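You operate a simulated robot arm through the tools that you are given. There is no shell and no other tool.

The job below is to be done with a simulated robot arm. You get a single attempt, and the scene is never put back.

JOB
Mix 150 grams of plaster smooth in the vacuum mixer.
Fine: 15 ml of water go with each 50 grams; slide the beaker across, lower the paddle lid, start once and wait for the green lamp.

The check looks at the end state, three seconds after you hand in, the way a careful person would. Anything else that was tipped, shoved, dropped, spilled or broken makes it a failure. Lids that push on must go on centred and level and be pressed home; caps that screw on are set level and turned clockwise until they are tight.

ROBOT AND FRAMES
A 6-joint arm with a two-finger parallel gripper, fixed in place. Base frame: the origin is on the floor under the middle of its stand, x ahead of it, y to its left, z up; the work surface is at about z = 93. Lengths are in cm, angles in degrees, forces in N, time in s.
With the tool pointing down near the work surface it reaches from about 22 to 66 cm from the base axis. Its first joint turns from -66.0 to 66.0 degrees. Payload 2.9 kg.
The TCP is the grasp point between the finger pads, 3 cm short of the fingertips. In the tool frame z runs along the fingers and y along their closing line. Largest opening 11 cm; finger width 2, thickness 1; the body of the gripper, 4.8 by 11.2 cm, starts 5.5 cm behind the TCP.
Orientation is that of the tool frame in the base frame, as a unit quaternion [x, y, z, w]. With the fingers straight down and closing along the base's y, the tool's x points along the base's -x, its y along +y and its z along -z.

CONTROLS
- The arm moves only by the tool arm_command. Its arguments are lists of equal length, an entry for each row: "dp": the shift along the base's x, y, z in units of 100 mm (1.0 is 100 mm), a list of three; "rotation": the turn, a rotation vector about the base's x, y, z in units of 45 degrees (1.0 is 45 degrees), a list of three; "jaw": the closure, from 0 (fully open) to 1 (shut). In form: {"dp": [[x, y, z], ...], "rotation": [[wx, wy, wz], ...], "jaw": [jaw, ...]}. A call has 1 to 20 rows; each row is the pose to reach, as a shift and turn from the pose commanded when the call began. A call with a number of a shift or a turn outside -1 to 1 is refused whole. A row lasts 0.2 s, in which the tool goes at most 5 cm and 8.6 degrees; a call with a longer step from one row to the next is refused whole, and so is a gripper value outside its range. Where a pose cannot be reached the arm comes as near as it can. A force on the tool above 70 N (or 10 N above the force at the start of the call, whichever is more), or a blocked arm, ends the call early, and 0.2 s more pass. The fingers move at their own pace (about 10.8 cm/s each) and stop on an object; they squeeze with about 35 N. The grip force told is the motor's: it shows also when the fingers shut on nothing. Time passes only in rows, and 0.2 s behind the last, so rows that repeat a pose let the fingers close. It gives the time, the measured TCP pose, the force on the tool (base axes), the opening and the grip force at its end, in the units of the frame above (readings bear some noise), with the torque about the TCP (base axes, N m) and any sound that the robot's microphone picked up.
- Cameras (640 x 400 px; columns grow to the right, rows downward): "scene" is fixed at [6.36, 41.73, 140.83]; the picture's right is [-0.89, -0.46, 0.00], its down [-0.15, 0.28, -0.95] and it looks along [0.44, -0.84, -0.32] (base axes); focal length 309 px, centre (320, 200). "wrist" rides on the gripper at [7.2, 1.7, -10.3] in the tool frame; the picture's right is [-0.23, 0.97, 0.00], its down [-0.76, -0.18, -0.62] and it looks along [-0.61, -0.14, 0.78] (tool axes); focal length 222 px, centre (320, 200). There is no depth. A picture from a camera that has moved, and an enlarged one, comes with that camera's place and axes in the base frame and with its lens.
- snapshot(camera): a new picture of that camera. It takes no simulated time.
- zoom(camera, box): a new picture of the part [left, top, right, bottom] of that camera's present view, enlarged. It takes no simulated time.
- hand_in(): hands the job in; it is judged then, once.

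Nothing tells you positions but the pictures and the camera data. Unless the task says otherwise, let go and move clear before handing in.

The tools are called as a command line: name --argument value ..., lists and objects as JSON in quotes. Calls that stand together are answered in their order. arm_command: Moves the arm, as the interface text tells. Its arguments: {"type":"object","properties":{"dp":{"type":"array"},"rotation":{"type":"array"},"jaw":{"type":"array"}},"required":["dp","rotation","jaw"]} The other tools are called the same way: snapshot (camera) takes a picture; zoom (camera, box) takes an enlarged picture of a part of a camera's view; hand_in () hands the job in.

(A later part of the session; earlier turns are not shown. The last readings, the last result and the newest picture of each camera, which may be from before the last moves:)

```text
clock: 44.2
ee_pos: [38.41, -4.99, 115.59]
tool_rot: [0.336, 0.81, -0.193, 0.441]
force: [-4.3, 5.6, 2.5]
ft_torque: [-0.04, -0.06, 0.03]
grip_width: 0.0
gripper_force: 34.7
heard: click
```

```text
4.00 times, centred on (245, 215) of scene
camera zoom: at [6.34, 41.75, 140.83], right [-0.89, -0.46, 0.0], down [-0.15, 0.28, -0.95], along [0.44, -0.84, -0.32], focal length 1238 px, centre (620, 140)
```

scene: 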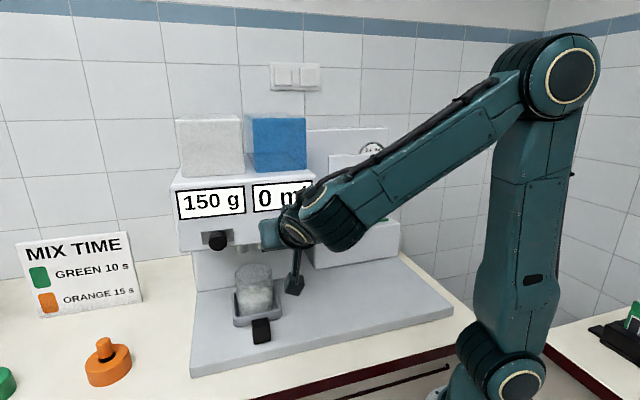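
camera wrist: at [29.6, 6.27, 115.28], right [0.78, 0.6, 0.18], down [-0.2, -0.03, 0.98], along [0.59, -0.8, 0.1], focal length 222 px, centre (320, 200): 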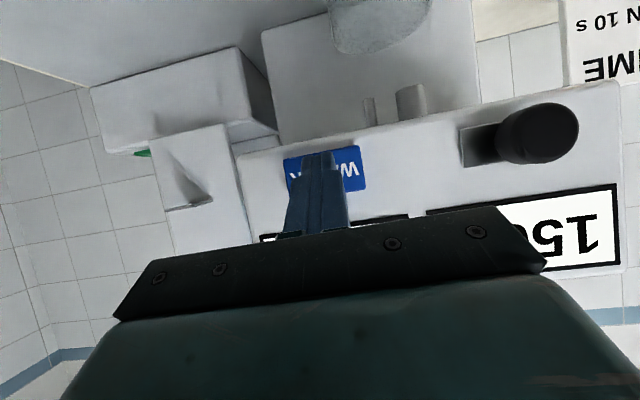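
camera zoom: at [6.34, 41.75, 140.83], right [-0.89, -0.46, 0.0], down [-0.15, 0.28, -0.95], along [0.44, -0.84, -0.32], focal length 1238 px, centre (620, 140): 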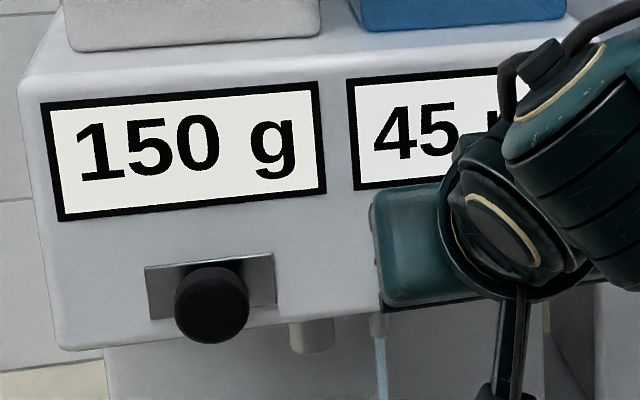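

The totals are 150 g and 45 ml. I'll release the button, back off well clear, let the jet finish and confirm both displays.

arm_command --dp '[[-0.06, 0.062, 0], [-0.13, 0.134, 0], [-0.25, 0.26, 0.03], [-0.4, 0.42, 0.08], [-0.4, 0.6, 0.15], [-0.4, 0.6, 0.15]]' --rotation '[[0, 0, 0], [0, 0, 0], [0.03, 0.03, 0], [0.1, 0.1, 0], [0.2, 0.2, 0], [0.2, 0.2, 0]]' --jaw '[1, 1, 1, 1, 1, 1]'

zoom --camera "scene" --box '[165, 165, 325, 265]'

snapshot --camera "wrist"

snapshot --camera "scene"

```text
clock: 45.6
ee_pos: [34.64, 1.01, 117.2]
tool_rot: [0.353, 0.855, -0.154, 0.348]
force: [0.9, -1.0, -0.4]
ft_torque: [0.02, -0.02, 0.02]
grip_width: 0.0
gripper_force: 34.7
```

```text
4.00 times, centred on (245, 215) of scene
camera zoom: at [6.36, 41.73, 140.83], right [-0.89, -0.46, 0.0], down [-0.15, 0.28, -0.95], along [0.44, -0.84, -0.32], focal length 1238 px, centre (620, 140)
```

zoom: 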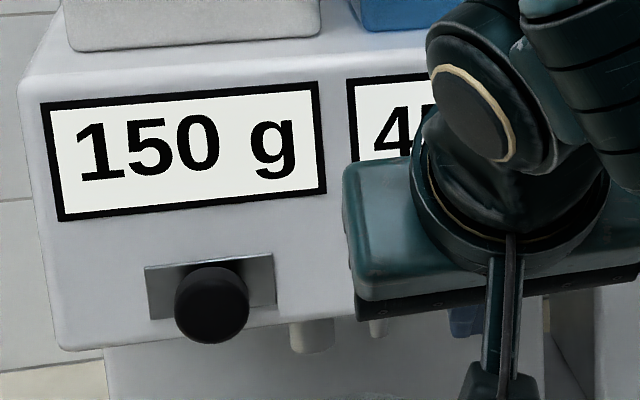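

```text
taken
camera wrist: at [27.21, 10.86, 119.59], right [0.81, 0.57, 0.14], down [-0.04, -0.19, 0.98], along [0.59, -0.8, -0.13], focal length 222 px, centre (320, 200)
```

wrist: 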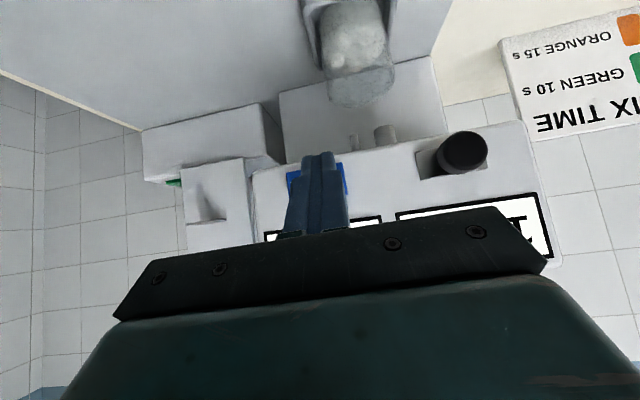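

```text
taken
```

scene: 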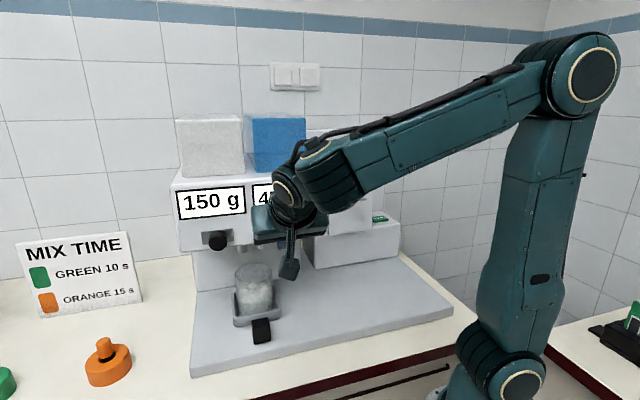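

Both totals are in place and the jet has stopped. Now I'll bring the gripper above the black tray handle (s≈30.6, d≈27, top z≈97.5), opened to about 6 cm and tilted 20°.

arm_command --dp '[[0.08, 0.06, -0.18], [0.16, 0.12, -0.36], [0.24, 0.18, -0.55], [0.32, 0.24, -0.73], [0.4, 0.3, -0.92], [0.4, 0.3, -0.92]]' --rotation '[[0.08, 0.077, 0], [0.16, 0.154, 0], [0.24, 0.23, 0], [0.32, 0.31, 0], [0.4, 0.386, 0], [0.4, 0.386, 0]]' --jaw '[0.8, 0.6, 0.45, 0.45, 0.45, 0.45]'

snapshot --camera "wrist"

snapshot --camera "scene"

```text
clock: 47.0
ee_pos: [38.91, 3.94, 107.99]
tool_rot: [0.376, 0.911, -0.07, 0.156]
force: [-0.5, 0.0, 0.0]
ft_torque: [-0.02, 0.0, 0.02]
grip_width: 6.04
gripper_force: 0.0
```

```text
taken
camera wrist: at [32.75, 12.3, 115.27], right [0.84, 0.54, 0.07], down [0.24, -0.48, 0.85], along [0.49, -0.69, -0.53], focal length 222 px, centre (320, 200)
```

wrist: 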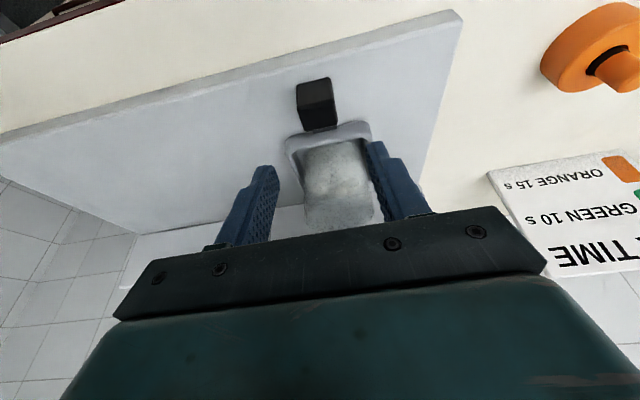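

```text
taken
```

scene: 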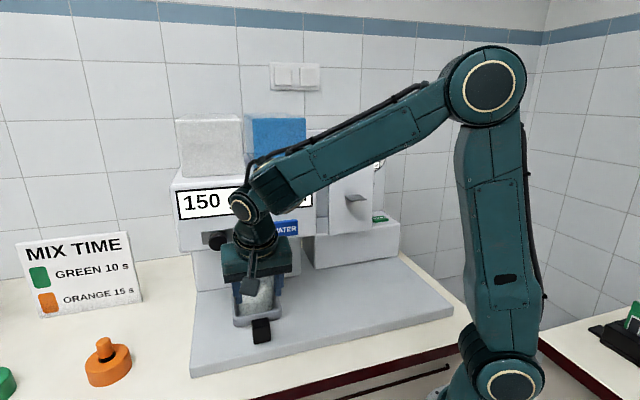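

zoom --camera "wrist" --box '[260, 60, 400, 160]'

```text
4.00 times, centred on (330, 110) of wrist
camera zoom: at [32.75, 12.3, 115.27], right [0.84, 0.54, 0.07], down [0.24, -0.48, 0.85], along [0.49, -0.69, -0.53], focal length 888 px, centre (280, 560)
```

zoom: 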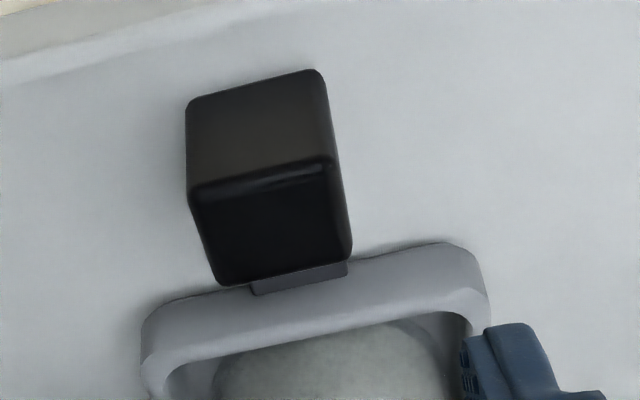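

The handle is centred between the fingers' sides (s≈30.55) and about 2.3 cm further in. I'll move over it and descend to straddle it.

arm_command --dp '[[0.147, -0.178, -0.05], [0.147, -0.178, -0.3], [0.147, -0.178, -0.55], [0.147, -0.178, -0.75], [0.147, -0.178, -0.9], [0.147, -0.178, -1.0], [0.147, -0.178, -1.0]]' --rotation '[[0, 0, 0], [0, 0, 0], [0, 0, 0], [0, 0, 0], [0, 0, 0], [0, 0, 0], [0, 0, 0]]' --jaw '[0.45, 0.45, 0.45, 0.45, 0.45, 0.45, 0.45]'

snapshot --camera "wrist"

snapshot --camera "scene"

```text
clock: 48.6
ee_pos: [39.89, 1.93, 97.89]
tool_rot: [0.376, 0.91, -0.071, 0.157]
force: [0.1, 0.6, -0.3]
ft_torque: [0.04, 0.01, -0.02]
grip_width: 6.04
gripper_force: 0.1
```

```text
taken
camera wrist: at [33.88, 10.39, 105.22], right [0.84, 0.54, 0.07], down [0.24, -0.48, 0.85], along [0.49, -0.7, -0.53], focal length 222 px, centre (320, 200)
```

wrist: 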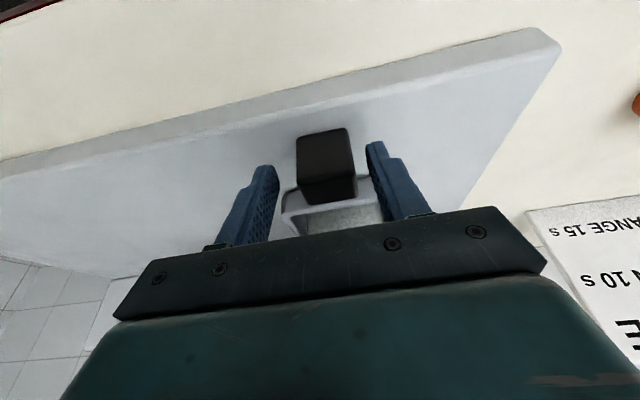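

```text
taken
```

scene: 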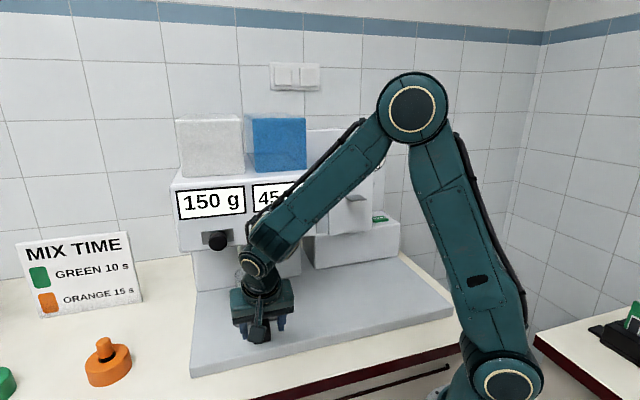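

The fingers straddle the handle with no contact. I'll centre by 3 mm, drop 4 mm and close on it.

arm_command --dp '[[0.022, 0.021, -0.04], [0.022, 0.021, -0.04], [0.022, 0.021, -0.04], [0.022, 0.021, -0.04], [0.022, 0.021, -0.04]]' --rotation '[[0, 0, 0], [0, 0, 0], [0, 0, 0], [0, 0, 0], [0, 0, 0]]' --jaw '[0.45, 0.55, 0.65, 1.0, 1.0]'

snapshot --camera "wrist"

zoom --camera "scene" --box '[210, 235, 310, 345]'

```text
clock: 49.8
ee_pos: [40.02, 2.29, 97.45]
tool_rot: [0.376, 0.91, -0.07, 0.157]
force: [0.7, 0.6, -4.3]
ft_torque: [0.73, -0.86, -0.01]
grip_width: 3.61
gripper_force: 45.0
```

```text
taken
camera wrist: at [34.15, 10.65, 104.88], right [0.84, 0.54, 0.07], down [0.24, -0.48, 0.85], along [0.49, -0.69, -0.53], focal length 222 px, centre (320, 200)
```

wrist: 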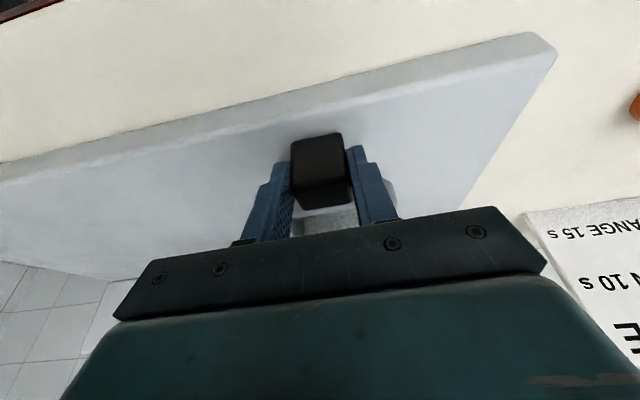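

```text
3.64 times, centred on (260, 290) of scene
camera zoom: at [6.36, 41.73, 140.83], right [-0.89, -0.46, 0.0], down [-0.15, 0.28, -0.95], along [0.44, -0.84, -0.32], focal length 1125 px, centre (538, -127)
```

zoom: 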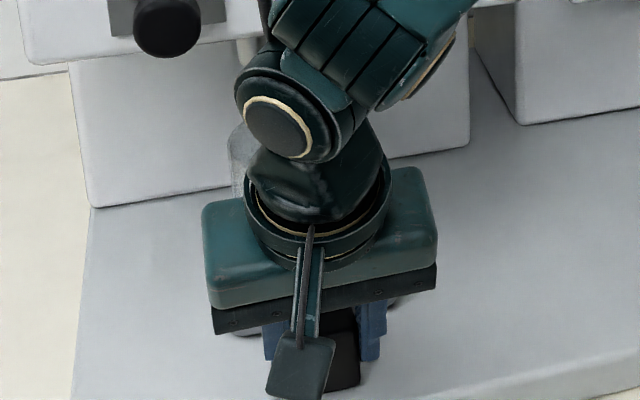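

The handle is held (3.6 cm). I'll slide 1 cm to the right slowly and read the side forces, to feel whether the tray runs on a rail.

arm_command --dp '[[-0.036, -0.035, 0], [-0.072, -0.07, 0]]' --rotation '[[0, 0, 0], [0, 0, 0]]' --jaw '[1, 1]'

snapshot --camera "wrist"

```text
clock: 50.4
ee_pos: [39.46, 1.56, 97.64]
tool_rot: [0.376, 0.91, -0.07, 0.157]
force: [2.5, 1.0, -5.3]
ft_torque: [1.26, -0.91, 0.08]
grip_width: 3.61
gripper_force: 45.7
```

```text
taken
camera wrist: at [33.48, 9.98, 104.88], right [0.84, 0.54, 0.07], down [0.24, -0.48, 0.85], along [0.49, -0.69, -0.53], focal length 222 px, centre (320, 200)
```

wrist: 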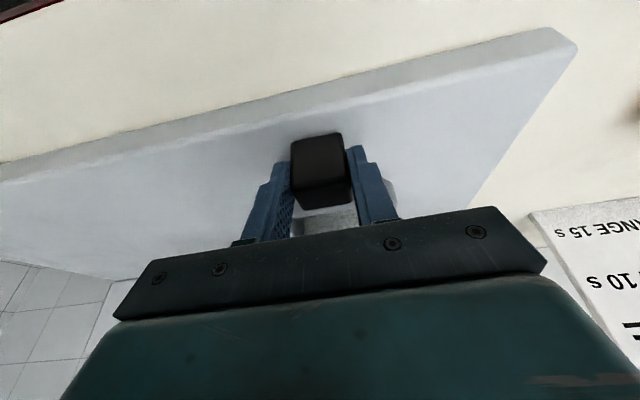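

It slides easily (about 2.5 N). Next I'll try 5 mm inward to see whether depth is free or railed.

arm_command --dp '[[0.017, -0.018, 0], [0.035, -0.036, 0]]' --rotation '[[0, 0, 0], [0, 0, 0]]' --jaw '[1, 1]'

```text
clock: 51.0
ee_pos: [39.6, 1.55, 97.49]
tool_rot: [0.373, 0.912, -0.069, 0.153]
force: [-26.6, 24.5, 17.1]
ft_torque: [1.32, -0.55, -0.46]
grip_width: 3.61
gripper_force: 45.4
```

Depth is stiff (36 N), so the tray runs on a rail along the bench. I'll undo that push and slide along the rail in moderate steps, checking side forces.

arm_command --dp '[[-0.035, 0.036, 0], [-0.107, -0.033, 0], [-0.179, -0.103, 0], [-0.251, -0.172, 0], [-0.323, -0.242, 0], [-0.395, -0.311, 0]]' --rotation '[[0, 0, 0], [0, 0, 0], [0, 0, 0], [0, 0, 0], [0, 0, 0], [0, 0, 0]]' --jaw '[1, 1, 1, 1, 1, 1]'

snapshot --camera "scene"

```text
clock: 52.4
ee_pos: [35.96, -1.97, 97.68]
tool_rot: [0.378, 0.909, -0.071, 0.161]
force: [25.2, -25.3, -12.1]
ft_torque: [0.68, -0.73, 0.16]
grip_width: 3.6
gripper_force: 45.3
```

```text
taken
```

scene: 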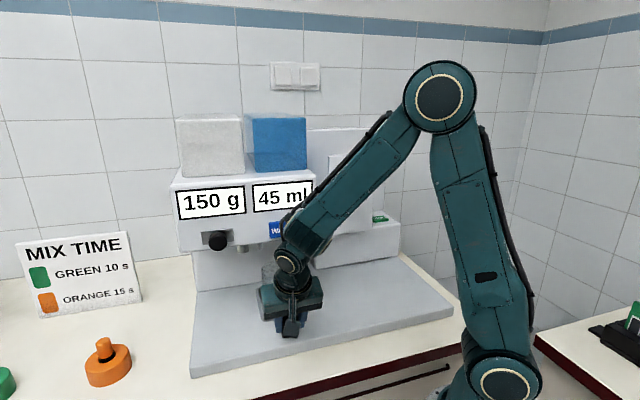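

The rail pushes me inward, meaning its true direction is nearer 45–46°. I'll relieve that by 3 mm and continue along a 45° line.

arm_command --dp '[[0.024, -0.025, 0], [-0.046, -0.097, 0], [-0.116, -0.169, 0], [-0.186, -0.24, 0]]' --rotation '[[0, 0, 0], [0, 0, 0], [0, 0, 0], [0, 0, 0]]' --jaw '[1, 1, 1, 1]'

```text
clock: 53.4
ee_pos: [33.85, -4.02, 97.66]
tool_rot: [0.375, 0.911, -0.07, 0.158]
force: [-3.9, 5.1, 33.8]
ft_torque: [0.97, -0.46, 0.02]
grip_width: 3.6
gripper_force: 44.7
```

arm_command --dp '[[-0.05, -0.051, 0.015], [-0.12, -0.122, 0.015], [-0.19, -0.193, 0.015], [-0.26, -0.264, 0.015], [-0.33, -0.335, 0.015]]' --rotation '[[0, 0, 0], [0, 0, 0], [0, 0, 0], [0, 0, 0], [0, 0, 0]]' --jaw '[1, 1, 1, 1, 1]'

snapshot --camera "scene"

```text
clock: 54.6
ee_pos: [30.56, -7.41, 97.54]
tool_rot: [0.376, 0.911, -0.072, 0.153]
force: [-3.2, 3.6, -12.0]
ft_torque: [0.47, -1.39, -0.23]
grip_width: 3.63
gripper_force: 44.7
```

```text
taken
```

scene: 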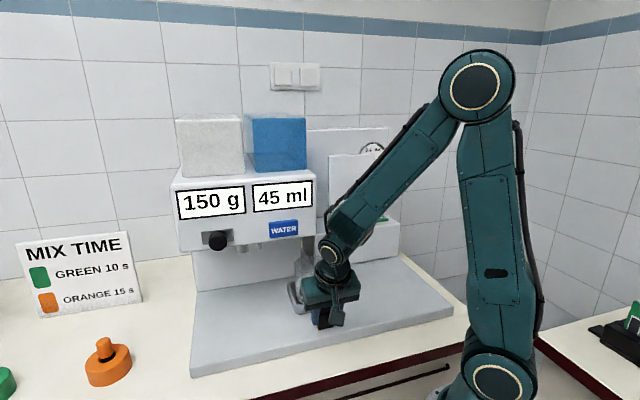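

Sliding goes well and the displays hold at 150 g and 45 ml. I'll continue along the rail with attention to reach, as the arm folds up near its base here.

arm_command --dp '[[-0.05, -0.051, -0.005], [-0.12, -0.122, -0.005], [-0.19, -0.194, -0.005], [-0.26, -0.266, -0.005], [-0.33, -0.338, -0.005]]' --rotation '[[0, 0, 0], [0, 0, 0], [0, 0, 0], [0, 0, 0], [0, 0, 0]]' --jaw '[1, 1, 1, 1, 1]'

snapshot --camera "wrist"

```text
clock: 55.8
ee_pos: [27.26, -10.62, 97.58]
tool_rot: [0.376, 0.911, -0.07, 0.155]
force: [-14.1, 16.0, -10.1]
ft_torque: [0.91, -0.63, -0.27]
grip_width: 3.58
gripper_force: 44.8
```

```text
taken
camera wrist: at [21.28, -2.33, 104.97], right [0.84, 0.54, 0.06], down [0.24, -0.48, 0.84], along [0.48, -0.69, -0.53], focal length 222 px, centre (320, 200)
```

wrist: 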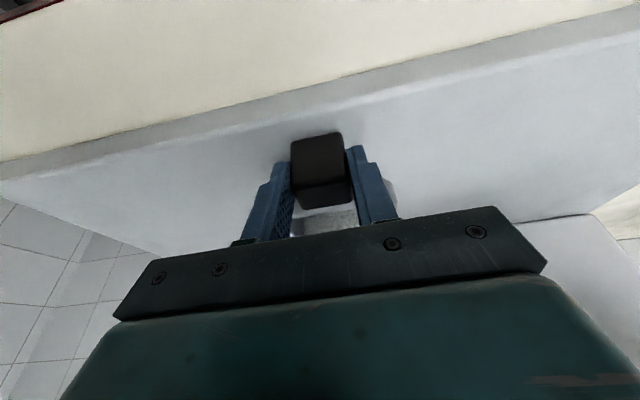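

arm_command --dp '[[-0.062, -0.04, 0], [-0.133, -0.111, 0], [-0.204, -0.182, 0], [-0.275, -0.252, 0]]' --rotation '[[0, 0, 0], [0, 0, 0], [0, 0, 0], [0, 0, 0]]' --jaw '[1, 1, 1, 1]'

snapshot --camera "scene"

```text
clock: 56.8
ee_pos: [25.17, -13.57, 97.94]
tool_rot: [0.376, 0.913, -0.069, 0.146]
force: [-26.7, 25.8, -13.0]
ft_torque: [1.18, -0.23, -0.11]
grip_width: 3.64
gripper_force: 45.0
out of reach, approached as far as the arm can: row 2, 3, 4
```

```text
taken
```

scene: 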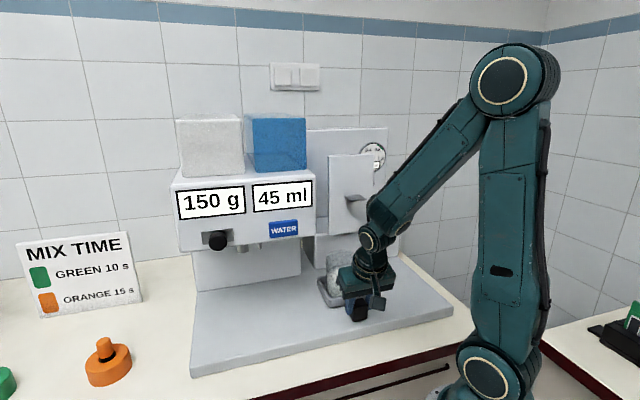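

The arm reached its fold limit with this tilt. I'll let go, lift, straighten the tool to vertical and re-grip to finish the slide.

arm_command --dp '[[0, 0, 0], [0, 0, 0], [0, 0, 0.2], [0, 0, 0.45], [0, 0, 0.7], [0, 0, 0.8]]' --rotation '[[0, 0, 0], [0, 0, 0], [0.02, 0.02, 0], [0.12, 0.12, 0], [0.22, 0.22, 0], [0.28, 0.27, 0]]' --jaw '[0.5, 0.42, 0.42, 0.42, 0.42, 0.42]'

snapshot --camera "wrist"

snapshot --camera "scene"

```text
clock: 58.2
ee_pos: [26.02, -13.91, 106.41]
tool_rot: [0.381, 0.925, -0.009, 0.017]
force: [0.2, 0.1, -0.8]
ft_torque: [0.02, 0.02, 0.0]
grip_width: 6.37
gripper_force: 0.0
```

```text
taken
camera wrist: at [21.81, -7.46, 116.48], right [0.85, 0.53, 0.0], down [0.4, -0.64, 0.65], along [0.35, -0.55, -0.76], focal length 222 px, centre (320, 200)
```

wrist: 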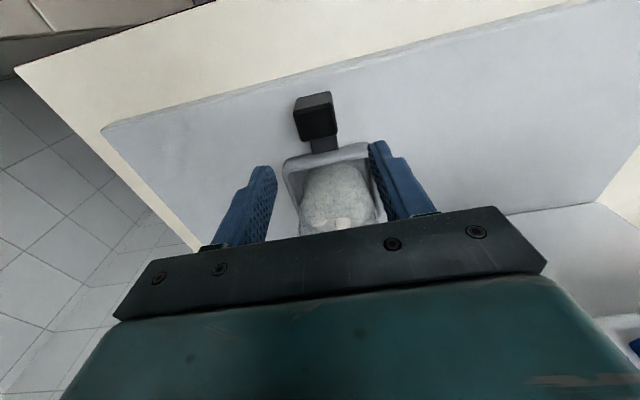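

```text
taken
```

scene: 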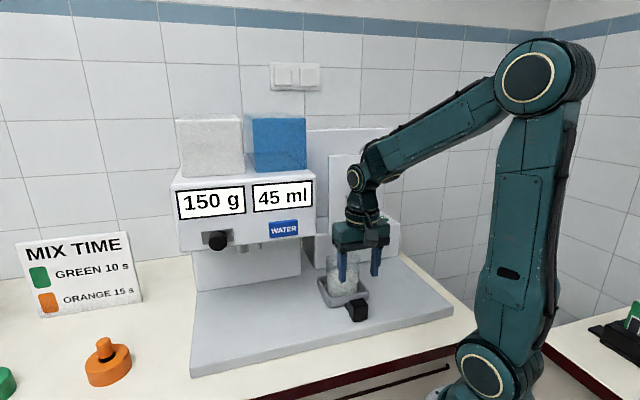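

The handle is right below the vertical gripper (s'≈8.6, d'≈28). I'll descend straight onto it and re-grip.

arm_command --dp '[[-0.01, 0.01, -0.25], [-0.01, 0.01, -0.5], [-0.01, 0.01, -0.75], [-0.01, 0.01, -0.9], [-0.01, 0.01, -0.9]]' --rotation '[[0, 0, 0], [0, 0, 0], [0, 0, 0], [0, 0, 0], [0, 0, 0]]' --jaw '[0.42, 0.42, 0.42, 0.42, 0.42]'

snapshot --camera "wrist"

```text
clock: 59.4
ee_pos: [25.56, -13.84, 97.26]
tool_rot: [0.381, 0.924, -0.01, 0.016]
force: [0.3, 0.7, -0.1]
ft_torque: [0.04, -0.02, 0.04]
grip_width: 6.4
gripper_force: 0.0
```

```text
taken
camera wrist: at [21.46, -7.4, 107.36], right [0.85, 0.53, 0.0], down [0.4, -0.64, 0.65], along [0.35, -0.55, -0.76], focal length 222 px, centre (320, 200)
```

wrist: 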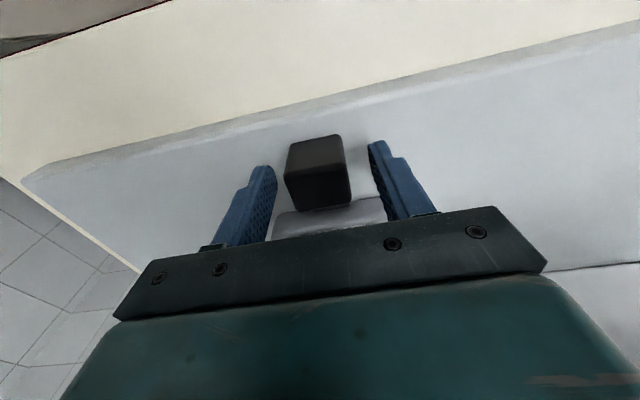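

The handle is between the fingers; I'll close on it, then slide on to the right a little at a time until it stops or lines up with the lid.

arm_command --dp '[[-0.018, -0.018, 0], [-0.018, -0.018, 0], [-0.018, -0.018, 0], [-0.018, -0.018, 0], [-0.018, -0.018, 0]]' --rotation '[[0, 0, 0], [0, 0, 0], [0, 0, 0], [0, 0, 0], [0, 0, 0]]' --jaw '[0.5, 0.6, 0.7, 1.0, 1.0]'

arm_command --dp '[[-0.05, -0.05, 0], [-0.12, -0.12, 0], [-0.19, -0.19, 0]]' --rotation '[[0, 0, 0], [0, 0, 0], [0, 0, 0]]' --jaw '[1, 1, 1]'

snapshot --camera "wrist"

snapshot --camera "scene"

```text
clock: 60.6
ee_pos: [25.49, -14.02, 97.4]
tool_rot: [0.381, 0.924, -0.01, 0.017]
force: [-0.3, 0.5, -5.3]
ft_torque: [0.6, -0.79, -0.23]
grip_width: 3.59
gripper_force: 45.7
```

```text
clock: 61.4
ee_pos: [23.61, -16.02, 97.3]
tool_rot: [0.38, 0.925, -0.01, 0.017]
force: [6.4, -3.4, -18.2]
ft_torque: [0.44, -0.78, -0.43]
grip_width: 3.58
gripper_force: 44.7
```

```text
taken
camera wrist: at [19.39, -9.46, 107.43], right [0.85, 0.53, 0.0], down [0.4, -0.64, 0.65], along [0.35, -0.55, -0.76], focal length 222 px, centre (320, 200)
```

wrist: 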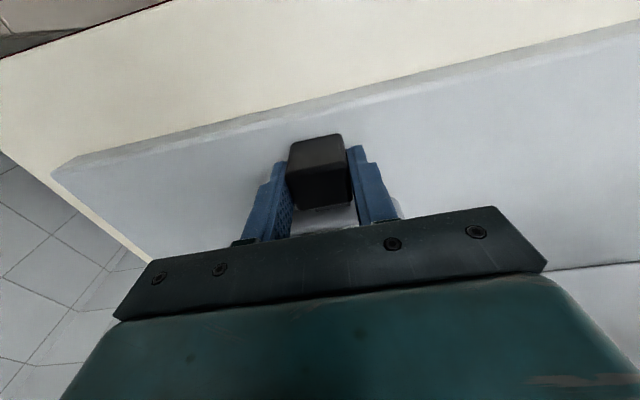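

```text
taken
```

scene: 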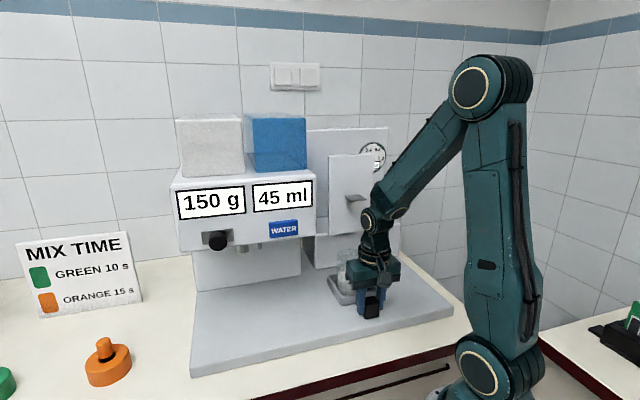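

arm_command --dp '[[-0.05, -0.05, -0.01], [-0.1, -0.1, -0.01], [-0.15, -0.15, -0.01]]' --rotation '[[0, 0, 0], [0, 0, 0], [0, 0, 0]]' --jaw '[1, 1, 1]'

zoom --camera "scene" --box '[290, 140, 430, 330]'

```text
clock: 62.2
ee_pos: [22.0, -17.46, 97.33]
tool_rot: [0.381, 0.924, -0.011, 0.018]
force: [-7.6, 10.3, 27.6]
ft_torque: [0.08, -1.03, -0.6]
grip_width: 3.58
gripper_force: 44.5
```

```text
2.11 times, centred on (360, 235) of scene
camera zoom: at [6.31, 41.78, 140.82], right [-0.89, -0.46, 0.0], down [-0.15, 0.28, -0.95], along [0.44, -0.84, -0.32], focal length 651 px, centre (236, 126)
```

zoom: 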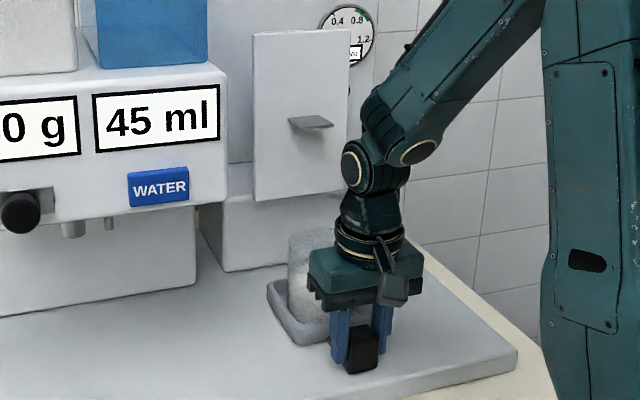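

arm_command --dp '[[-0.04, -0.04, 0.008], [-0.08, -0.08, 0.008], [-0.1, -0.1, 0.008]]' --rotation '[[0, 0, 0], [0, 0, 0], [0, 0, 0]]' --jaw '[1, 1, 1]'

zoom --camera "scene" --box '[290, 140, 430, 330]'

```text
clock: 63.0
ee_pos: [21.22, -18.48, 97.34]
tool_rot: [0.381, 0.924, -0.008, 0.018]
force: [1.7, 13.3, 28.4]
ft_torque: [0.66, -0.18, -0.98]
grip_width: 3.6
gripper_force: 45.1
```

```text
2.11 times, centred on (360, 235) of scene
camera zoom: at [6.34, 41.78, 140.82], right [-0.89, -0.46, 0.0], down [-0.15, 0.28, -0.95], along [0.44, -0.84, -0.32], focal length 651 px, centre (236, 126)
```

zoom: 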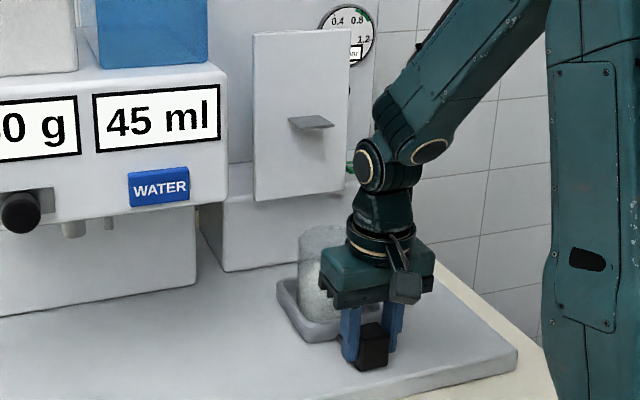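

I'm at about s'≈1.9, lined up with the shelf handle, with the side force rising slightly. I'll nudge 6 mm further to see if it is against an end stop.

arm_command --dp '[[-0.02, -0.02, 0.01], [-0.04, -0.04, 0.01]]' --rotation '[[0, 0, 0], [0, 0, 0]]' --jaw '[1, 1]'

zoom --camera "scene" --box '[290, 140, 430, 330]'

```text
clock: 63.6
ee_pos: [21.24, -18.35, 97.28]
tool_rot: [0.375, 0.927, -0.003, 0.02]
force: [42.6, 34.8, -5.3]
ft_torque: [-0.34, 0.77, -1.08]
grip_width: 3.62
gripper_force: 44.6
```

```text
2.11 times, centred on (360, 235) of scene
camera zoom: at [6.48, 41.83, 140.8], right [-0.89, -0.46, 0.0], down [-0.15, 0.28, -0.95], along [0.44, -0.84, -0.32], focal length 651 px, centre (236, 126)
```

zoom: 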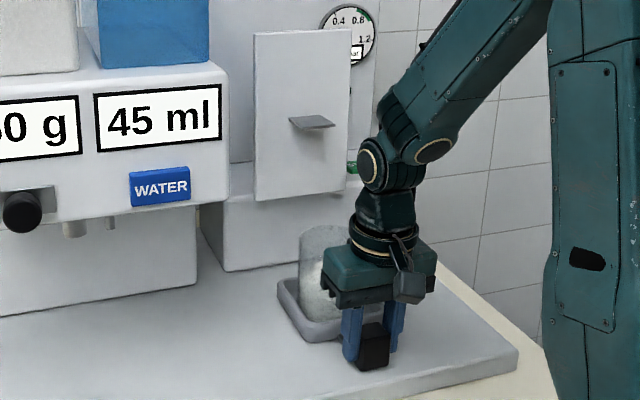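

A firm end stop (55 N) confirms the tray is fully across. I'll relieve the push, open the fingers and lift straight up.

arm_command --dp '[[0.03, 0.03, 0], [0.03, 0.03, 0]]' --rotation '[[0, 0, 0], [0, 0, 0]]' --jaw '[1, 1]'

arm_command --dp '[[0, 0, 0], [0, 0, 0], [0, 0, 0.2], [0, 0, 0.5], [0, 0, 0.9], [0, 0, 0.9]]' --rotation '[[0, 0, 0], [0, 0, 0], [0, 0, 0], [0, 0, 0], [0, 0, 0], [0, 0, 0]]' --jaw '[0.55, 0.42, 0.42, 0.42, 0.42, 0.42]'

snapshot --camera "wrist"

snapshot --camera "scene"

```text
clock: 64.2
ee_pos: [21.24, -18.38, 97.36]
tool_rot: [0.38, 0.925, -0.008, 0.02]
force: [24.9, 7.4, -9.7]
ft_torque: [0.56, -0.22, -0.71]
grip_width: 3.6
gripper_force: 44.9
```

```text
clock: 65.6
ee_pos: [20.84, -18.25, 106.45]
tool_rot: [0.382, 0.924, -0.01, 0.018]
force: [-0.3, -0.6, -0.1]
ft_torque: [0.0, 0.01, 0.0]
grip_width: 6.37
gripper_force: 0.0
```

```text
taken
camera wrist: at [16.75, -11.78, 116.52], right [0.85, 0.53, 0.0], down [0.4, -0.64, 0.65], along [0.35, -0.55, -0.76], focal length 222 px, centre (320, 200)
```

wrist: 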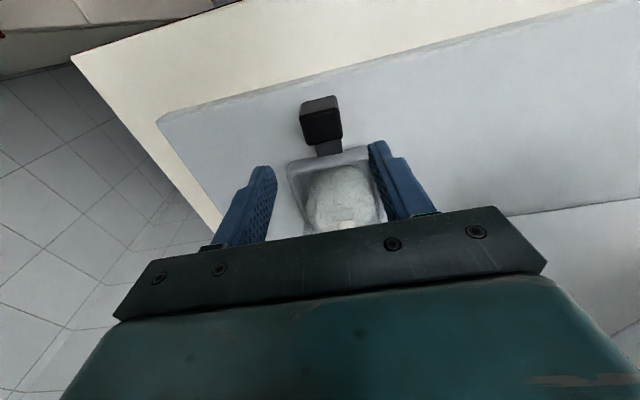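

```text
taken
```

scene: 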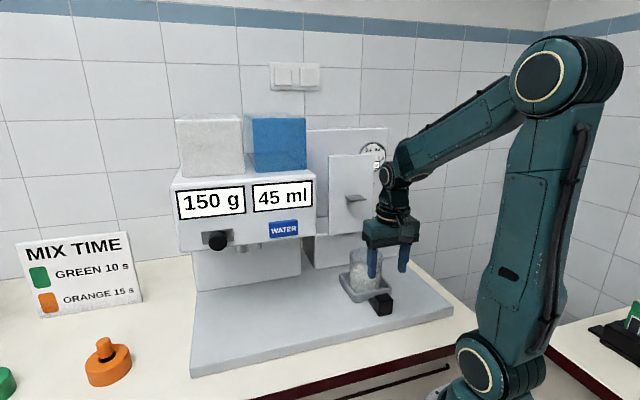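

The tray is at its stop and the beaker is upright with the mix in it. I'll rise and look from above at how the beaker lines up under the lid carriage.

arm_command --dp '[[0, 0, 0.3], [0, 0, 0.6], [0, 0, 1.0], [0, 0, 1.0]]' --rotation '[[0, 0, 0], [0, 0, 0], [0, 0, 0], [0, 0, 0]]' --jaw '[0.42, 0.42, 0.42, 0.42]'

snapshot --camera "wrist"

zoom --camera "scene" --box '[290, 140, 430, 330]'

```text
clock: 66.6
ee_pos: [20.97, -18.59, 116.49]
tool_rot: [0.381, 0.924, -0.01, 0.018]
force: [0.5, -0.2, -0.5]
ft_torque: [0.0, -0.03, 0.0]
grip_width: 6.37
gripper_force: 0.0
```

```text
taken
camera wrist: at [16.77, -12.11, 126.5], right [0.85, 0.53, 0.0], down [0.4, -0.64, 0.65], along [0.35, -0.55, -0.76], focal length 222 px, centre (320, 200)
```

wrist: 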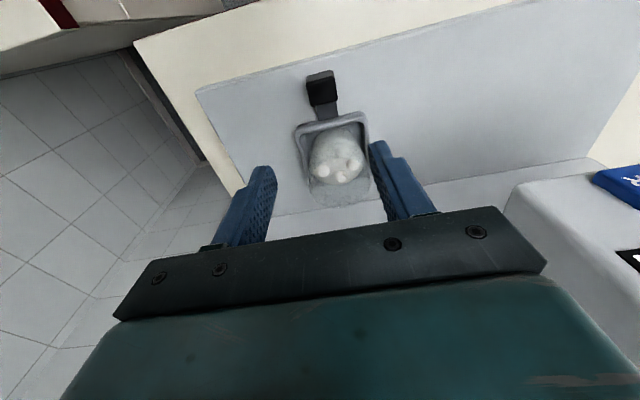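

```text
2.11 times, centred on (360, 235) of scene
camera zoom: at [6.36, 41.73, 140.83], right [-0.89, -0.46, 0.0], down [-0.15, 0.28, -0.95], along [0.44, -0.84, -0.32], focal length 651 px, centre (236, 126)
```

zoom: 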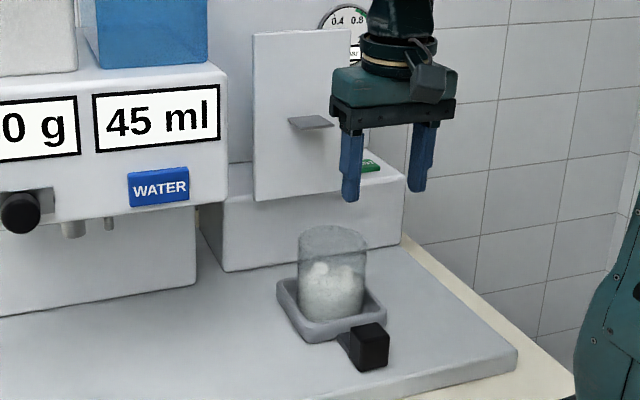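

The beaker sits squarely in front of the mixer block and lines up sideways with the lid's shelf handle (both at s'≈2). I'll raise the arm, close the fingers and come in above the shelf with a 20° tilt to press it down.

arm_command --dp '[[0, 0, 0.3], [0, 0, 0.6], [0.15, -0.15, 0.75], [0.35, -0.35, 0.75], [0.55, -0.55, 0.75], [0.7, -0.7, 0.75], [0.7, -0.7, 0.75]]' --rotation '[[-0.06, -0.06, 0], [-0.12, -0.12, 0], [-0.18, -0.18, 0], [-0.24, -0.24, 0], [-0.314, -0.314, 0], [-0.314, -0.314, 0], [-0.314, -0.314, 0]]' --jaw '[0.6, 0.8, 1, 1, 1, 1, 1]'

snapshot --camera "wrist"

snapshot --camera "scene"

```text
clock: 68.2
ee_pos: [27.63, -25.77, 123.96]
tool_rot: [0.375, 0.907, -0.077, 0.177]
force: [-0.4, 0.6, -0.2]
ft_torque: [0.01, 0.04, -0.02]
grip_width: 0.0
gripper_force: 34.9
```

```text
taken
camera wrist: at [21.4, -17.1, 130.87], right [0.84, 0.54, 0.08], down [0.21, -0.45, 0.87], along [0.51, -0.71, -0.49], focal length 222 px, centre (320, 200)
```

wrist: 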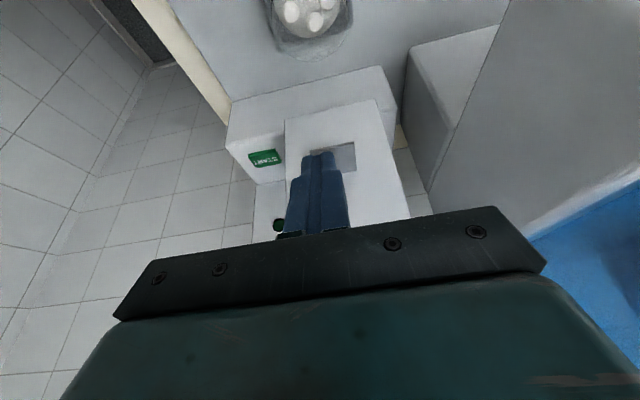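

```text
taken
```

scene: 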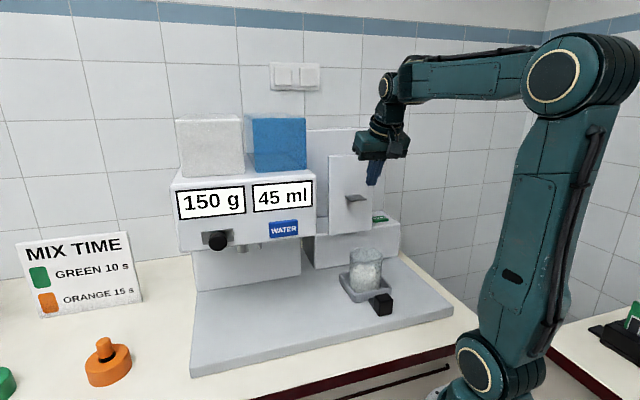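

zoom --camera "wrist" --box '[220, 80, 420, 240]'

zoom --camera "scene" --box '[300, 120, 420, 310]'

```text
2.50 times, centred on (320, 160) of wrist
camera zoom: at [21.4, -17.1, 130.87], right [0.84, 0.54, 0.08], down [0.21, -0.45, 0.87], along [0.51, -0.71, -0.49], focal length 555 px, centre (320, 300)
```

zoom: 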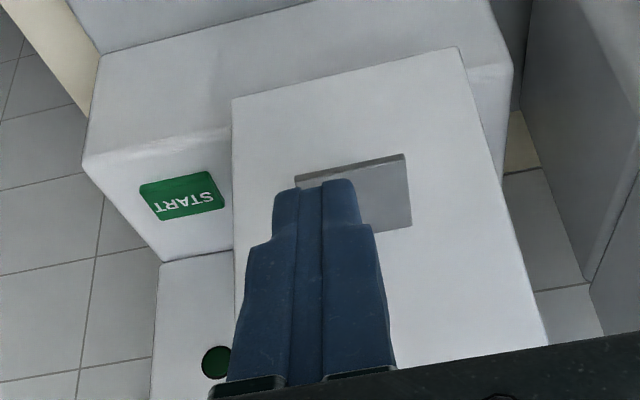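

```text
2.11 times, centred on (360, 215) of scene
camera zoom: at [6.36, 41.73, 140.83], right [-0.89, -0.46, 0.0], down [-0.15, 0.28, -0.95], along [0.44, -0.84, -0.32], focal length 651 px, centre (236, 168)
```

zoom: 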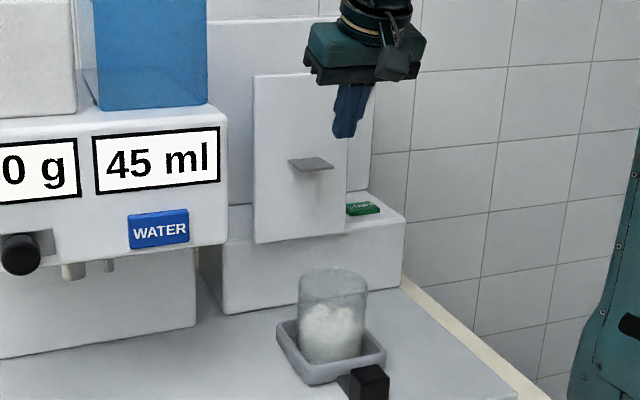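

The shelf handle spans s'≈-0.2 to 4.2 and d'≈44–48.8 with its top near z≈115.6. I'll position the closed fingertips about 1.3 cm above its centre.

arm_command --dp '[[0.15, -0.12, 0], [0.3, -0.25, 0], [0.45, -0.37, -0.1], [0.594, -0.495, -0.25], [0.594, -0.495, -0.36]]' --rotation '[[0, 0, 0], [0, 0, 0], [0, 0, 0], [0, 0, 0], [0, 0, 0]]' --jaw '[1, 1, 1, 1, 1]'

snapshot --camera "wrist"

zoom --camera "scene" --box '[300, 120, 420, 310]'

```text
clock: 69.4
ee_pos: [33.83, -30.63, 120.59]
tool_rot: [0.375, 0.907, -0.077, 0.178]
force: [1.2, 0.1, -0.2]
ft_torque: [0.02, -0.01, 0.03]
grip_width: 0.01
gripper_force: 35.0
```

```text
taken
camera wrist: at [27.72, -21.95, 127.32], right [0.84, 0.54, 0.08], down [0.21, -0.45, 0.87], along [0.51, -0.71, -0.49], focal length 222 px, centre (320, 200)
```

wrist: 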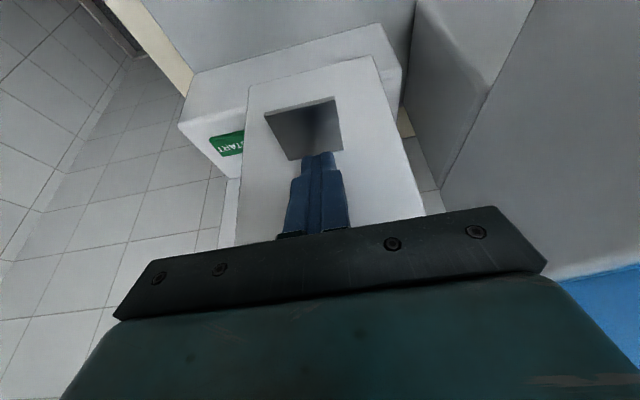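

```text
2.11 times, centred on (360, 215) of scene
camera zoom: at [6.36, 41.73, 140.83], right [-0.89, -0.46, 0.0], down [-0.15, 0.28, -0.95], along [0.44, -0.84, -0.32], focal length 651 px, centre (236, 168)
```

zoom: 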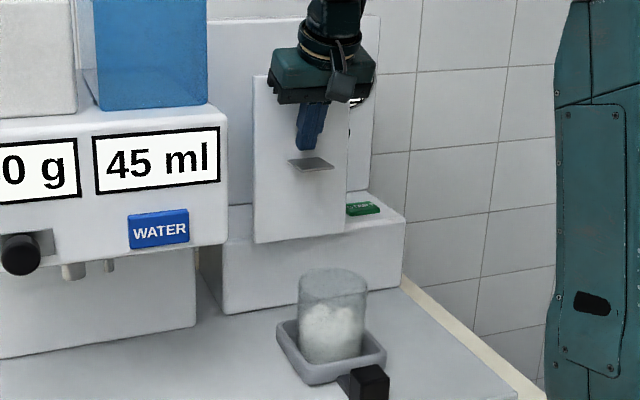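

The fingertips are centred just above the shelf. I'll lower in small steps until contact and see how the lid responds.

arm_command --dp '[[0, 0, -0.06], [0, 0, -0.12], [0, 0, -0.18], [0, 0, -0.23]]' --rotation '[[0, 0, 0], [0, 0, 0], [0, 0, 0], [0, 0, 0]]' --jaw '[1, 1, 1, 1]'

zoom --camera "scene" --box '[300, 120, 420, 310]'

```text
clock: 70.5
ee_pos: [34.12, -30.65, 119.17]
tool_rot: [0.372, 0.905, -0.08, 0.191]
force: [0.1, 0.2, 3.1]
ft_torque: [-0.02, 0.01, -0.01]
grip_width: 0.0
gripper_force: 35.0
stopped in row 4: the force on the tool passed its limit at 70 N (the readings are from after the stop); the commanded pose is now the measured one
```

```text
2.11 times, centred on (360, 215) of scene
camera zoom: at [6.35, 41.73, 140.83], right [-0.89, -0.46, 0.0], down [-0.15, 0.28, -0.95], along [0.44, -0.84, -0.32], focal length 651 px, centre (236, 168)
```

zoom: 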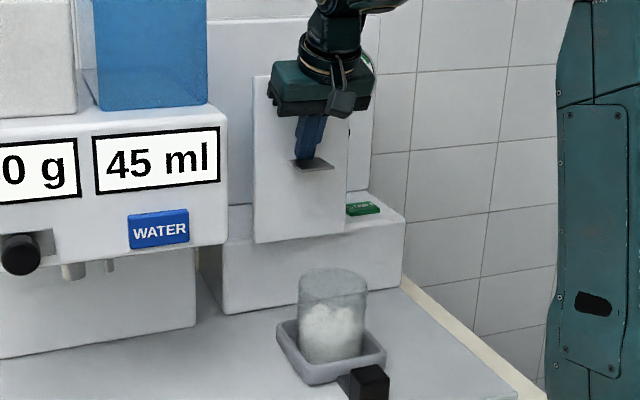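

Pressing straight down meets a hard stop at the shelf (over 70 N, nothing moved), so the lid is not a vertical slider. The plate stands on its bottom edge at z≈104 and the blade is 11 cm up, which matches the beaker's distance, so I take it as a hinged lid with a paddle that folds forward; I'll lift off and look at its top edge.

arm_command --dp '[[0, 0, 0.1], [-0.05, 0.05, 0.35], [-0.15, 0.15, 0.65], [-0.3, 0.3, 0.95], [-0.4, 0.4, 1.0]]' --rotation '[[0, 0, 0], [0, 0, 0], [0, 0, 0], [0, 0, 0], [0, 0, 0]]' --jaw '[1, 1, 1, 1, 1]'

arm_command --dp '[[0, 0, 0.2], [0, 0, 0.4], [0, 0, 0.6], [0, 0, 0.6]]' --rotation '[[0.1, 0.1, 0], [0.2, 0.2, 0], [0.3, 0.3, 0], [0.34, 0.34, 0]]' --jaw '[1, 1, 1, 1]'

snapshot --camera "wrist"

snapshot --camera "scene"

```text
clock: 71.7
ee_pos: [30.17, -26.53, 128.86]
tool_rot: [0.372, 0.905, -0.08, 0.19]
force: [0.4, -0.1, 0.9]
ft_torque: [0.0, 0.03, -0.01]
grip_width: 0.0
gripper_force: 34.7
```

```text
clock: 72.7
ee_pos: [30.06, -26.62, 134.87]
tool_rot: [0.381, 0.924, -0.008, 0.017]
force: [-0.3, 0.8, 0.3]
ft_torque: [0.02, -0.01, 0.01]
grip_width: 0.0
gripper_force: 35.1
out of reach, approached as far as the arm can: row 2
```

```text
taken
camera wrist: at [25.88, -20.12, 145.04], right [0.85, 0.53, 0.01], down [0.4, -0.65, 0.65], along [0.35, -0.55, -0.76], focal length 222 px, centre (320, 200)
```

wrist: 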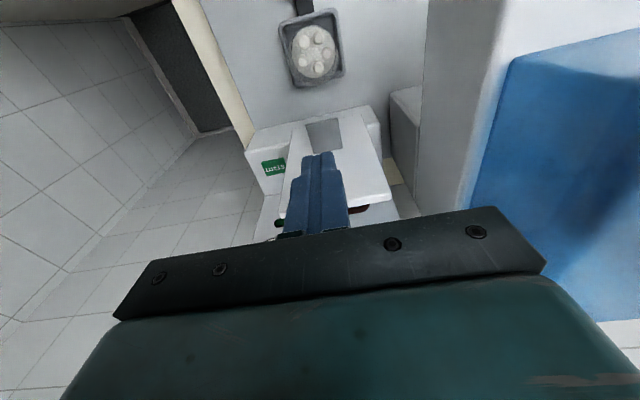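

```text
taken
```

scene: 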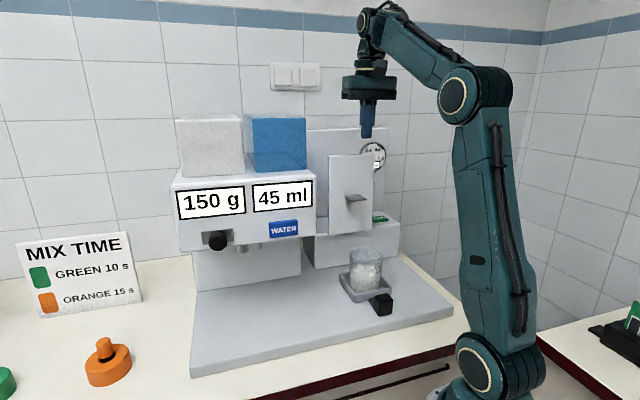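

zoom --camera "wrist" --box '[230, 90, 430, 240]'

zoom --camera "scene" --box '[300, 110, 420, 250]'

```text
2.67 times, centred on (330, 165) of wrist
camera zoom: at [25.88, -20.12, 145.04], right [0.85, 0.53, 0.01], down [0.4, -0.65, 0.65], along [0.35, -0.55, -0.76], focal length 592 px, centre (293, 293)
```

zoom: 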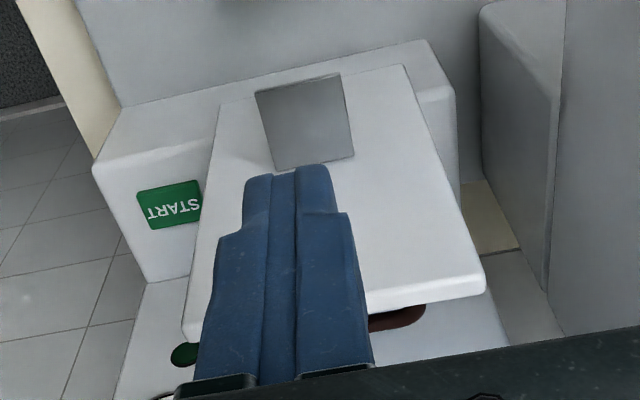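

```text
2.86 times, centred on (360, 180) of scene
camera zoom: at [6.36, 41.73, 140.83], right [-0.89, -0.46, 0.0], down [-0.15, 0.28, -0.95], along [0.44, -0.84, -0.32], focal length 884 px, centre (206, 257)
```

zoom: 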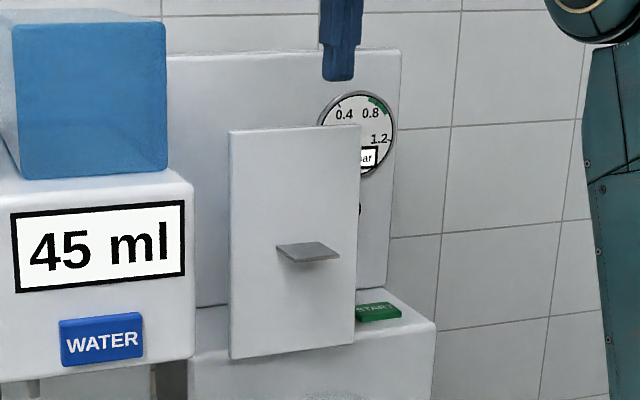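

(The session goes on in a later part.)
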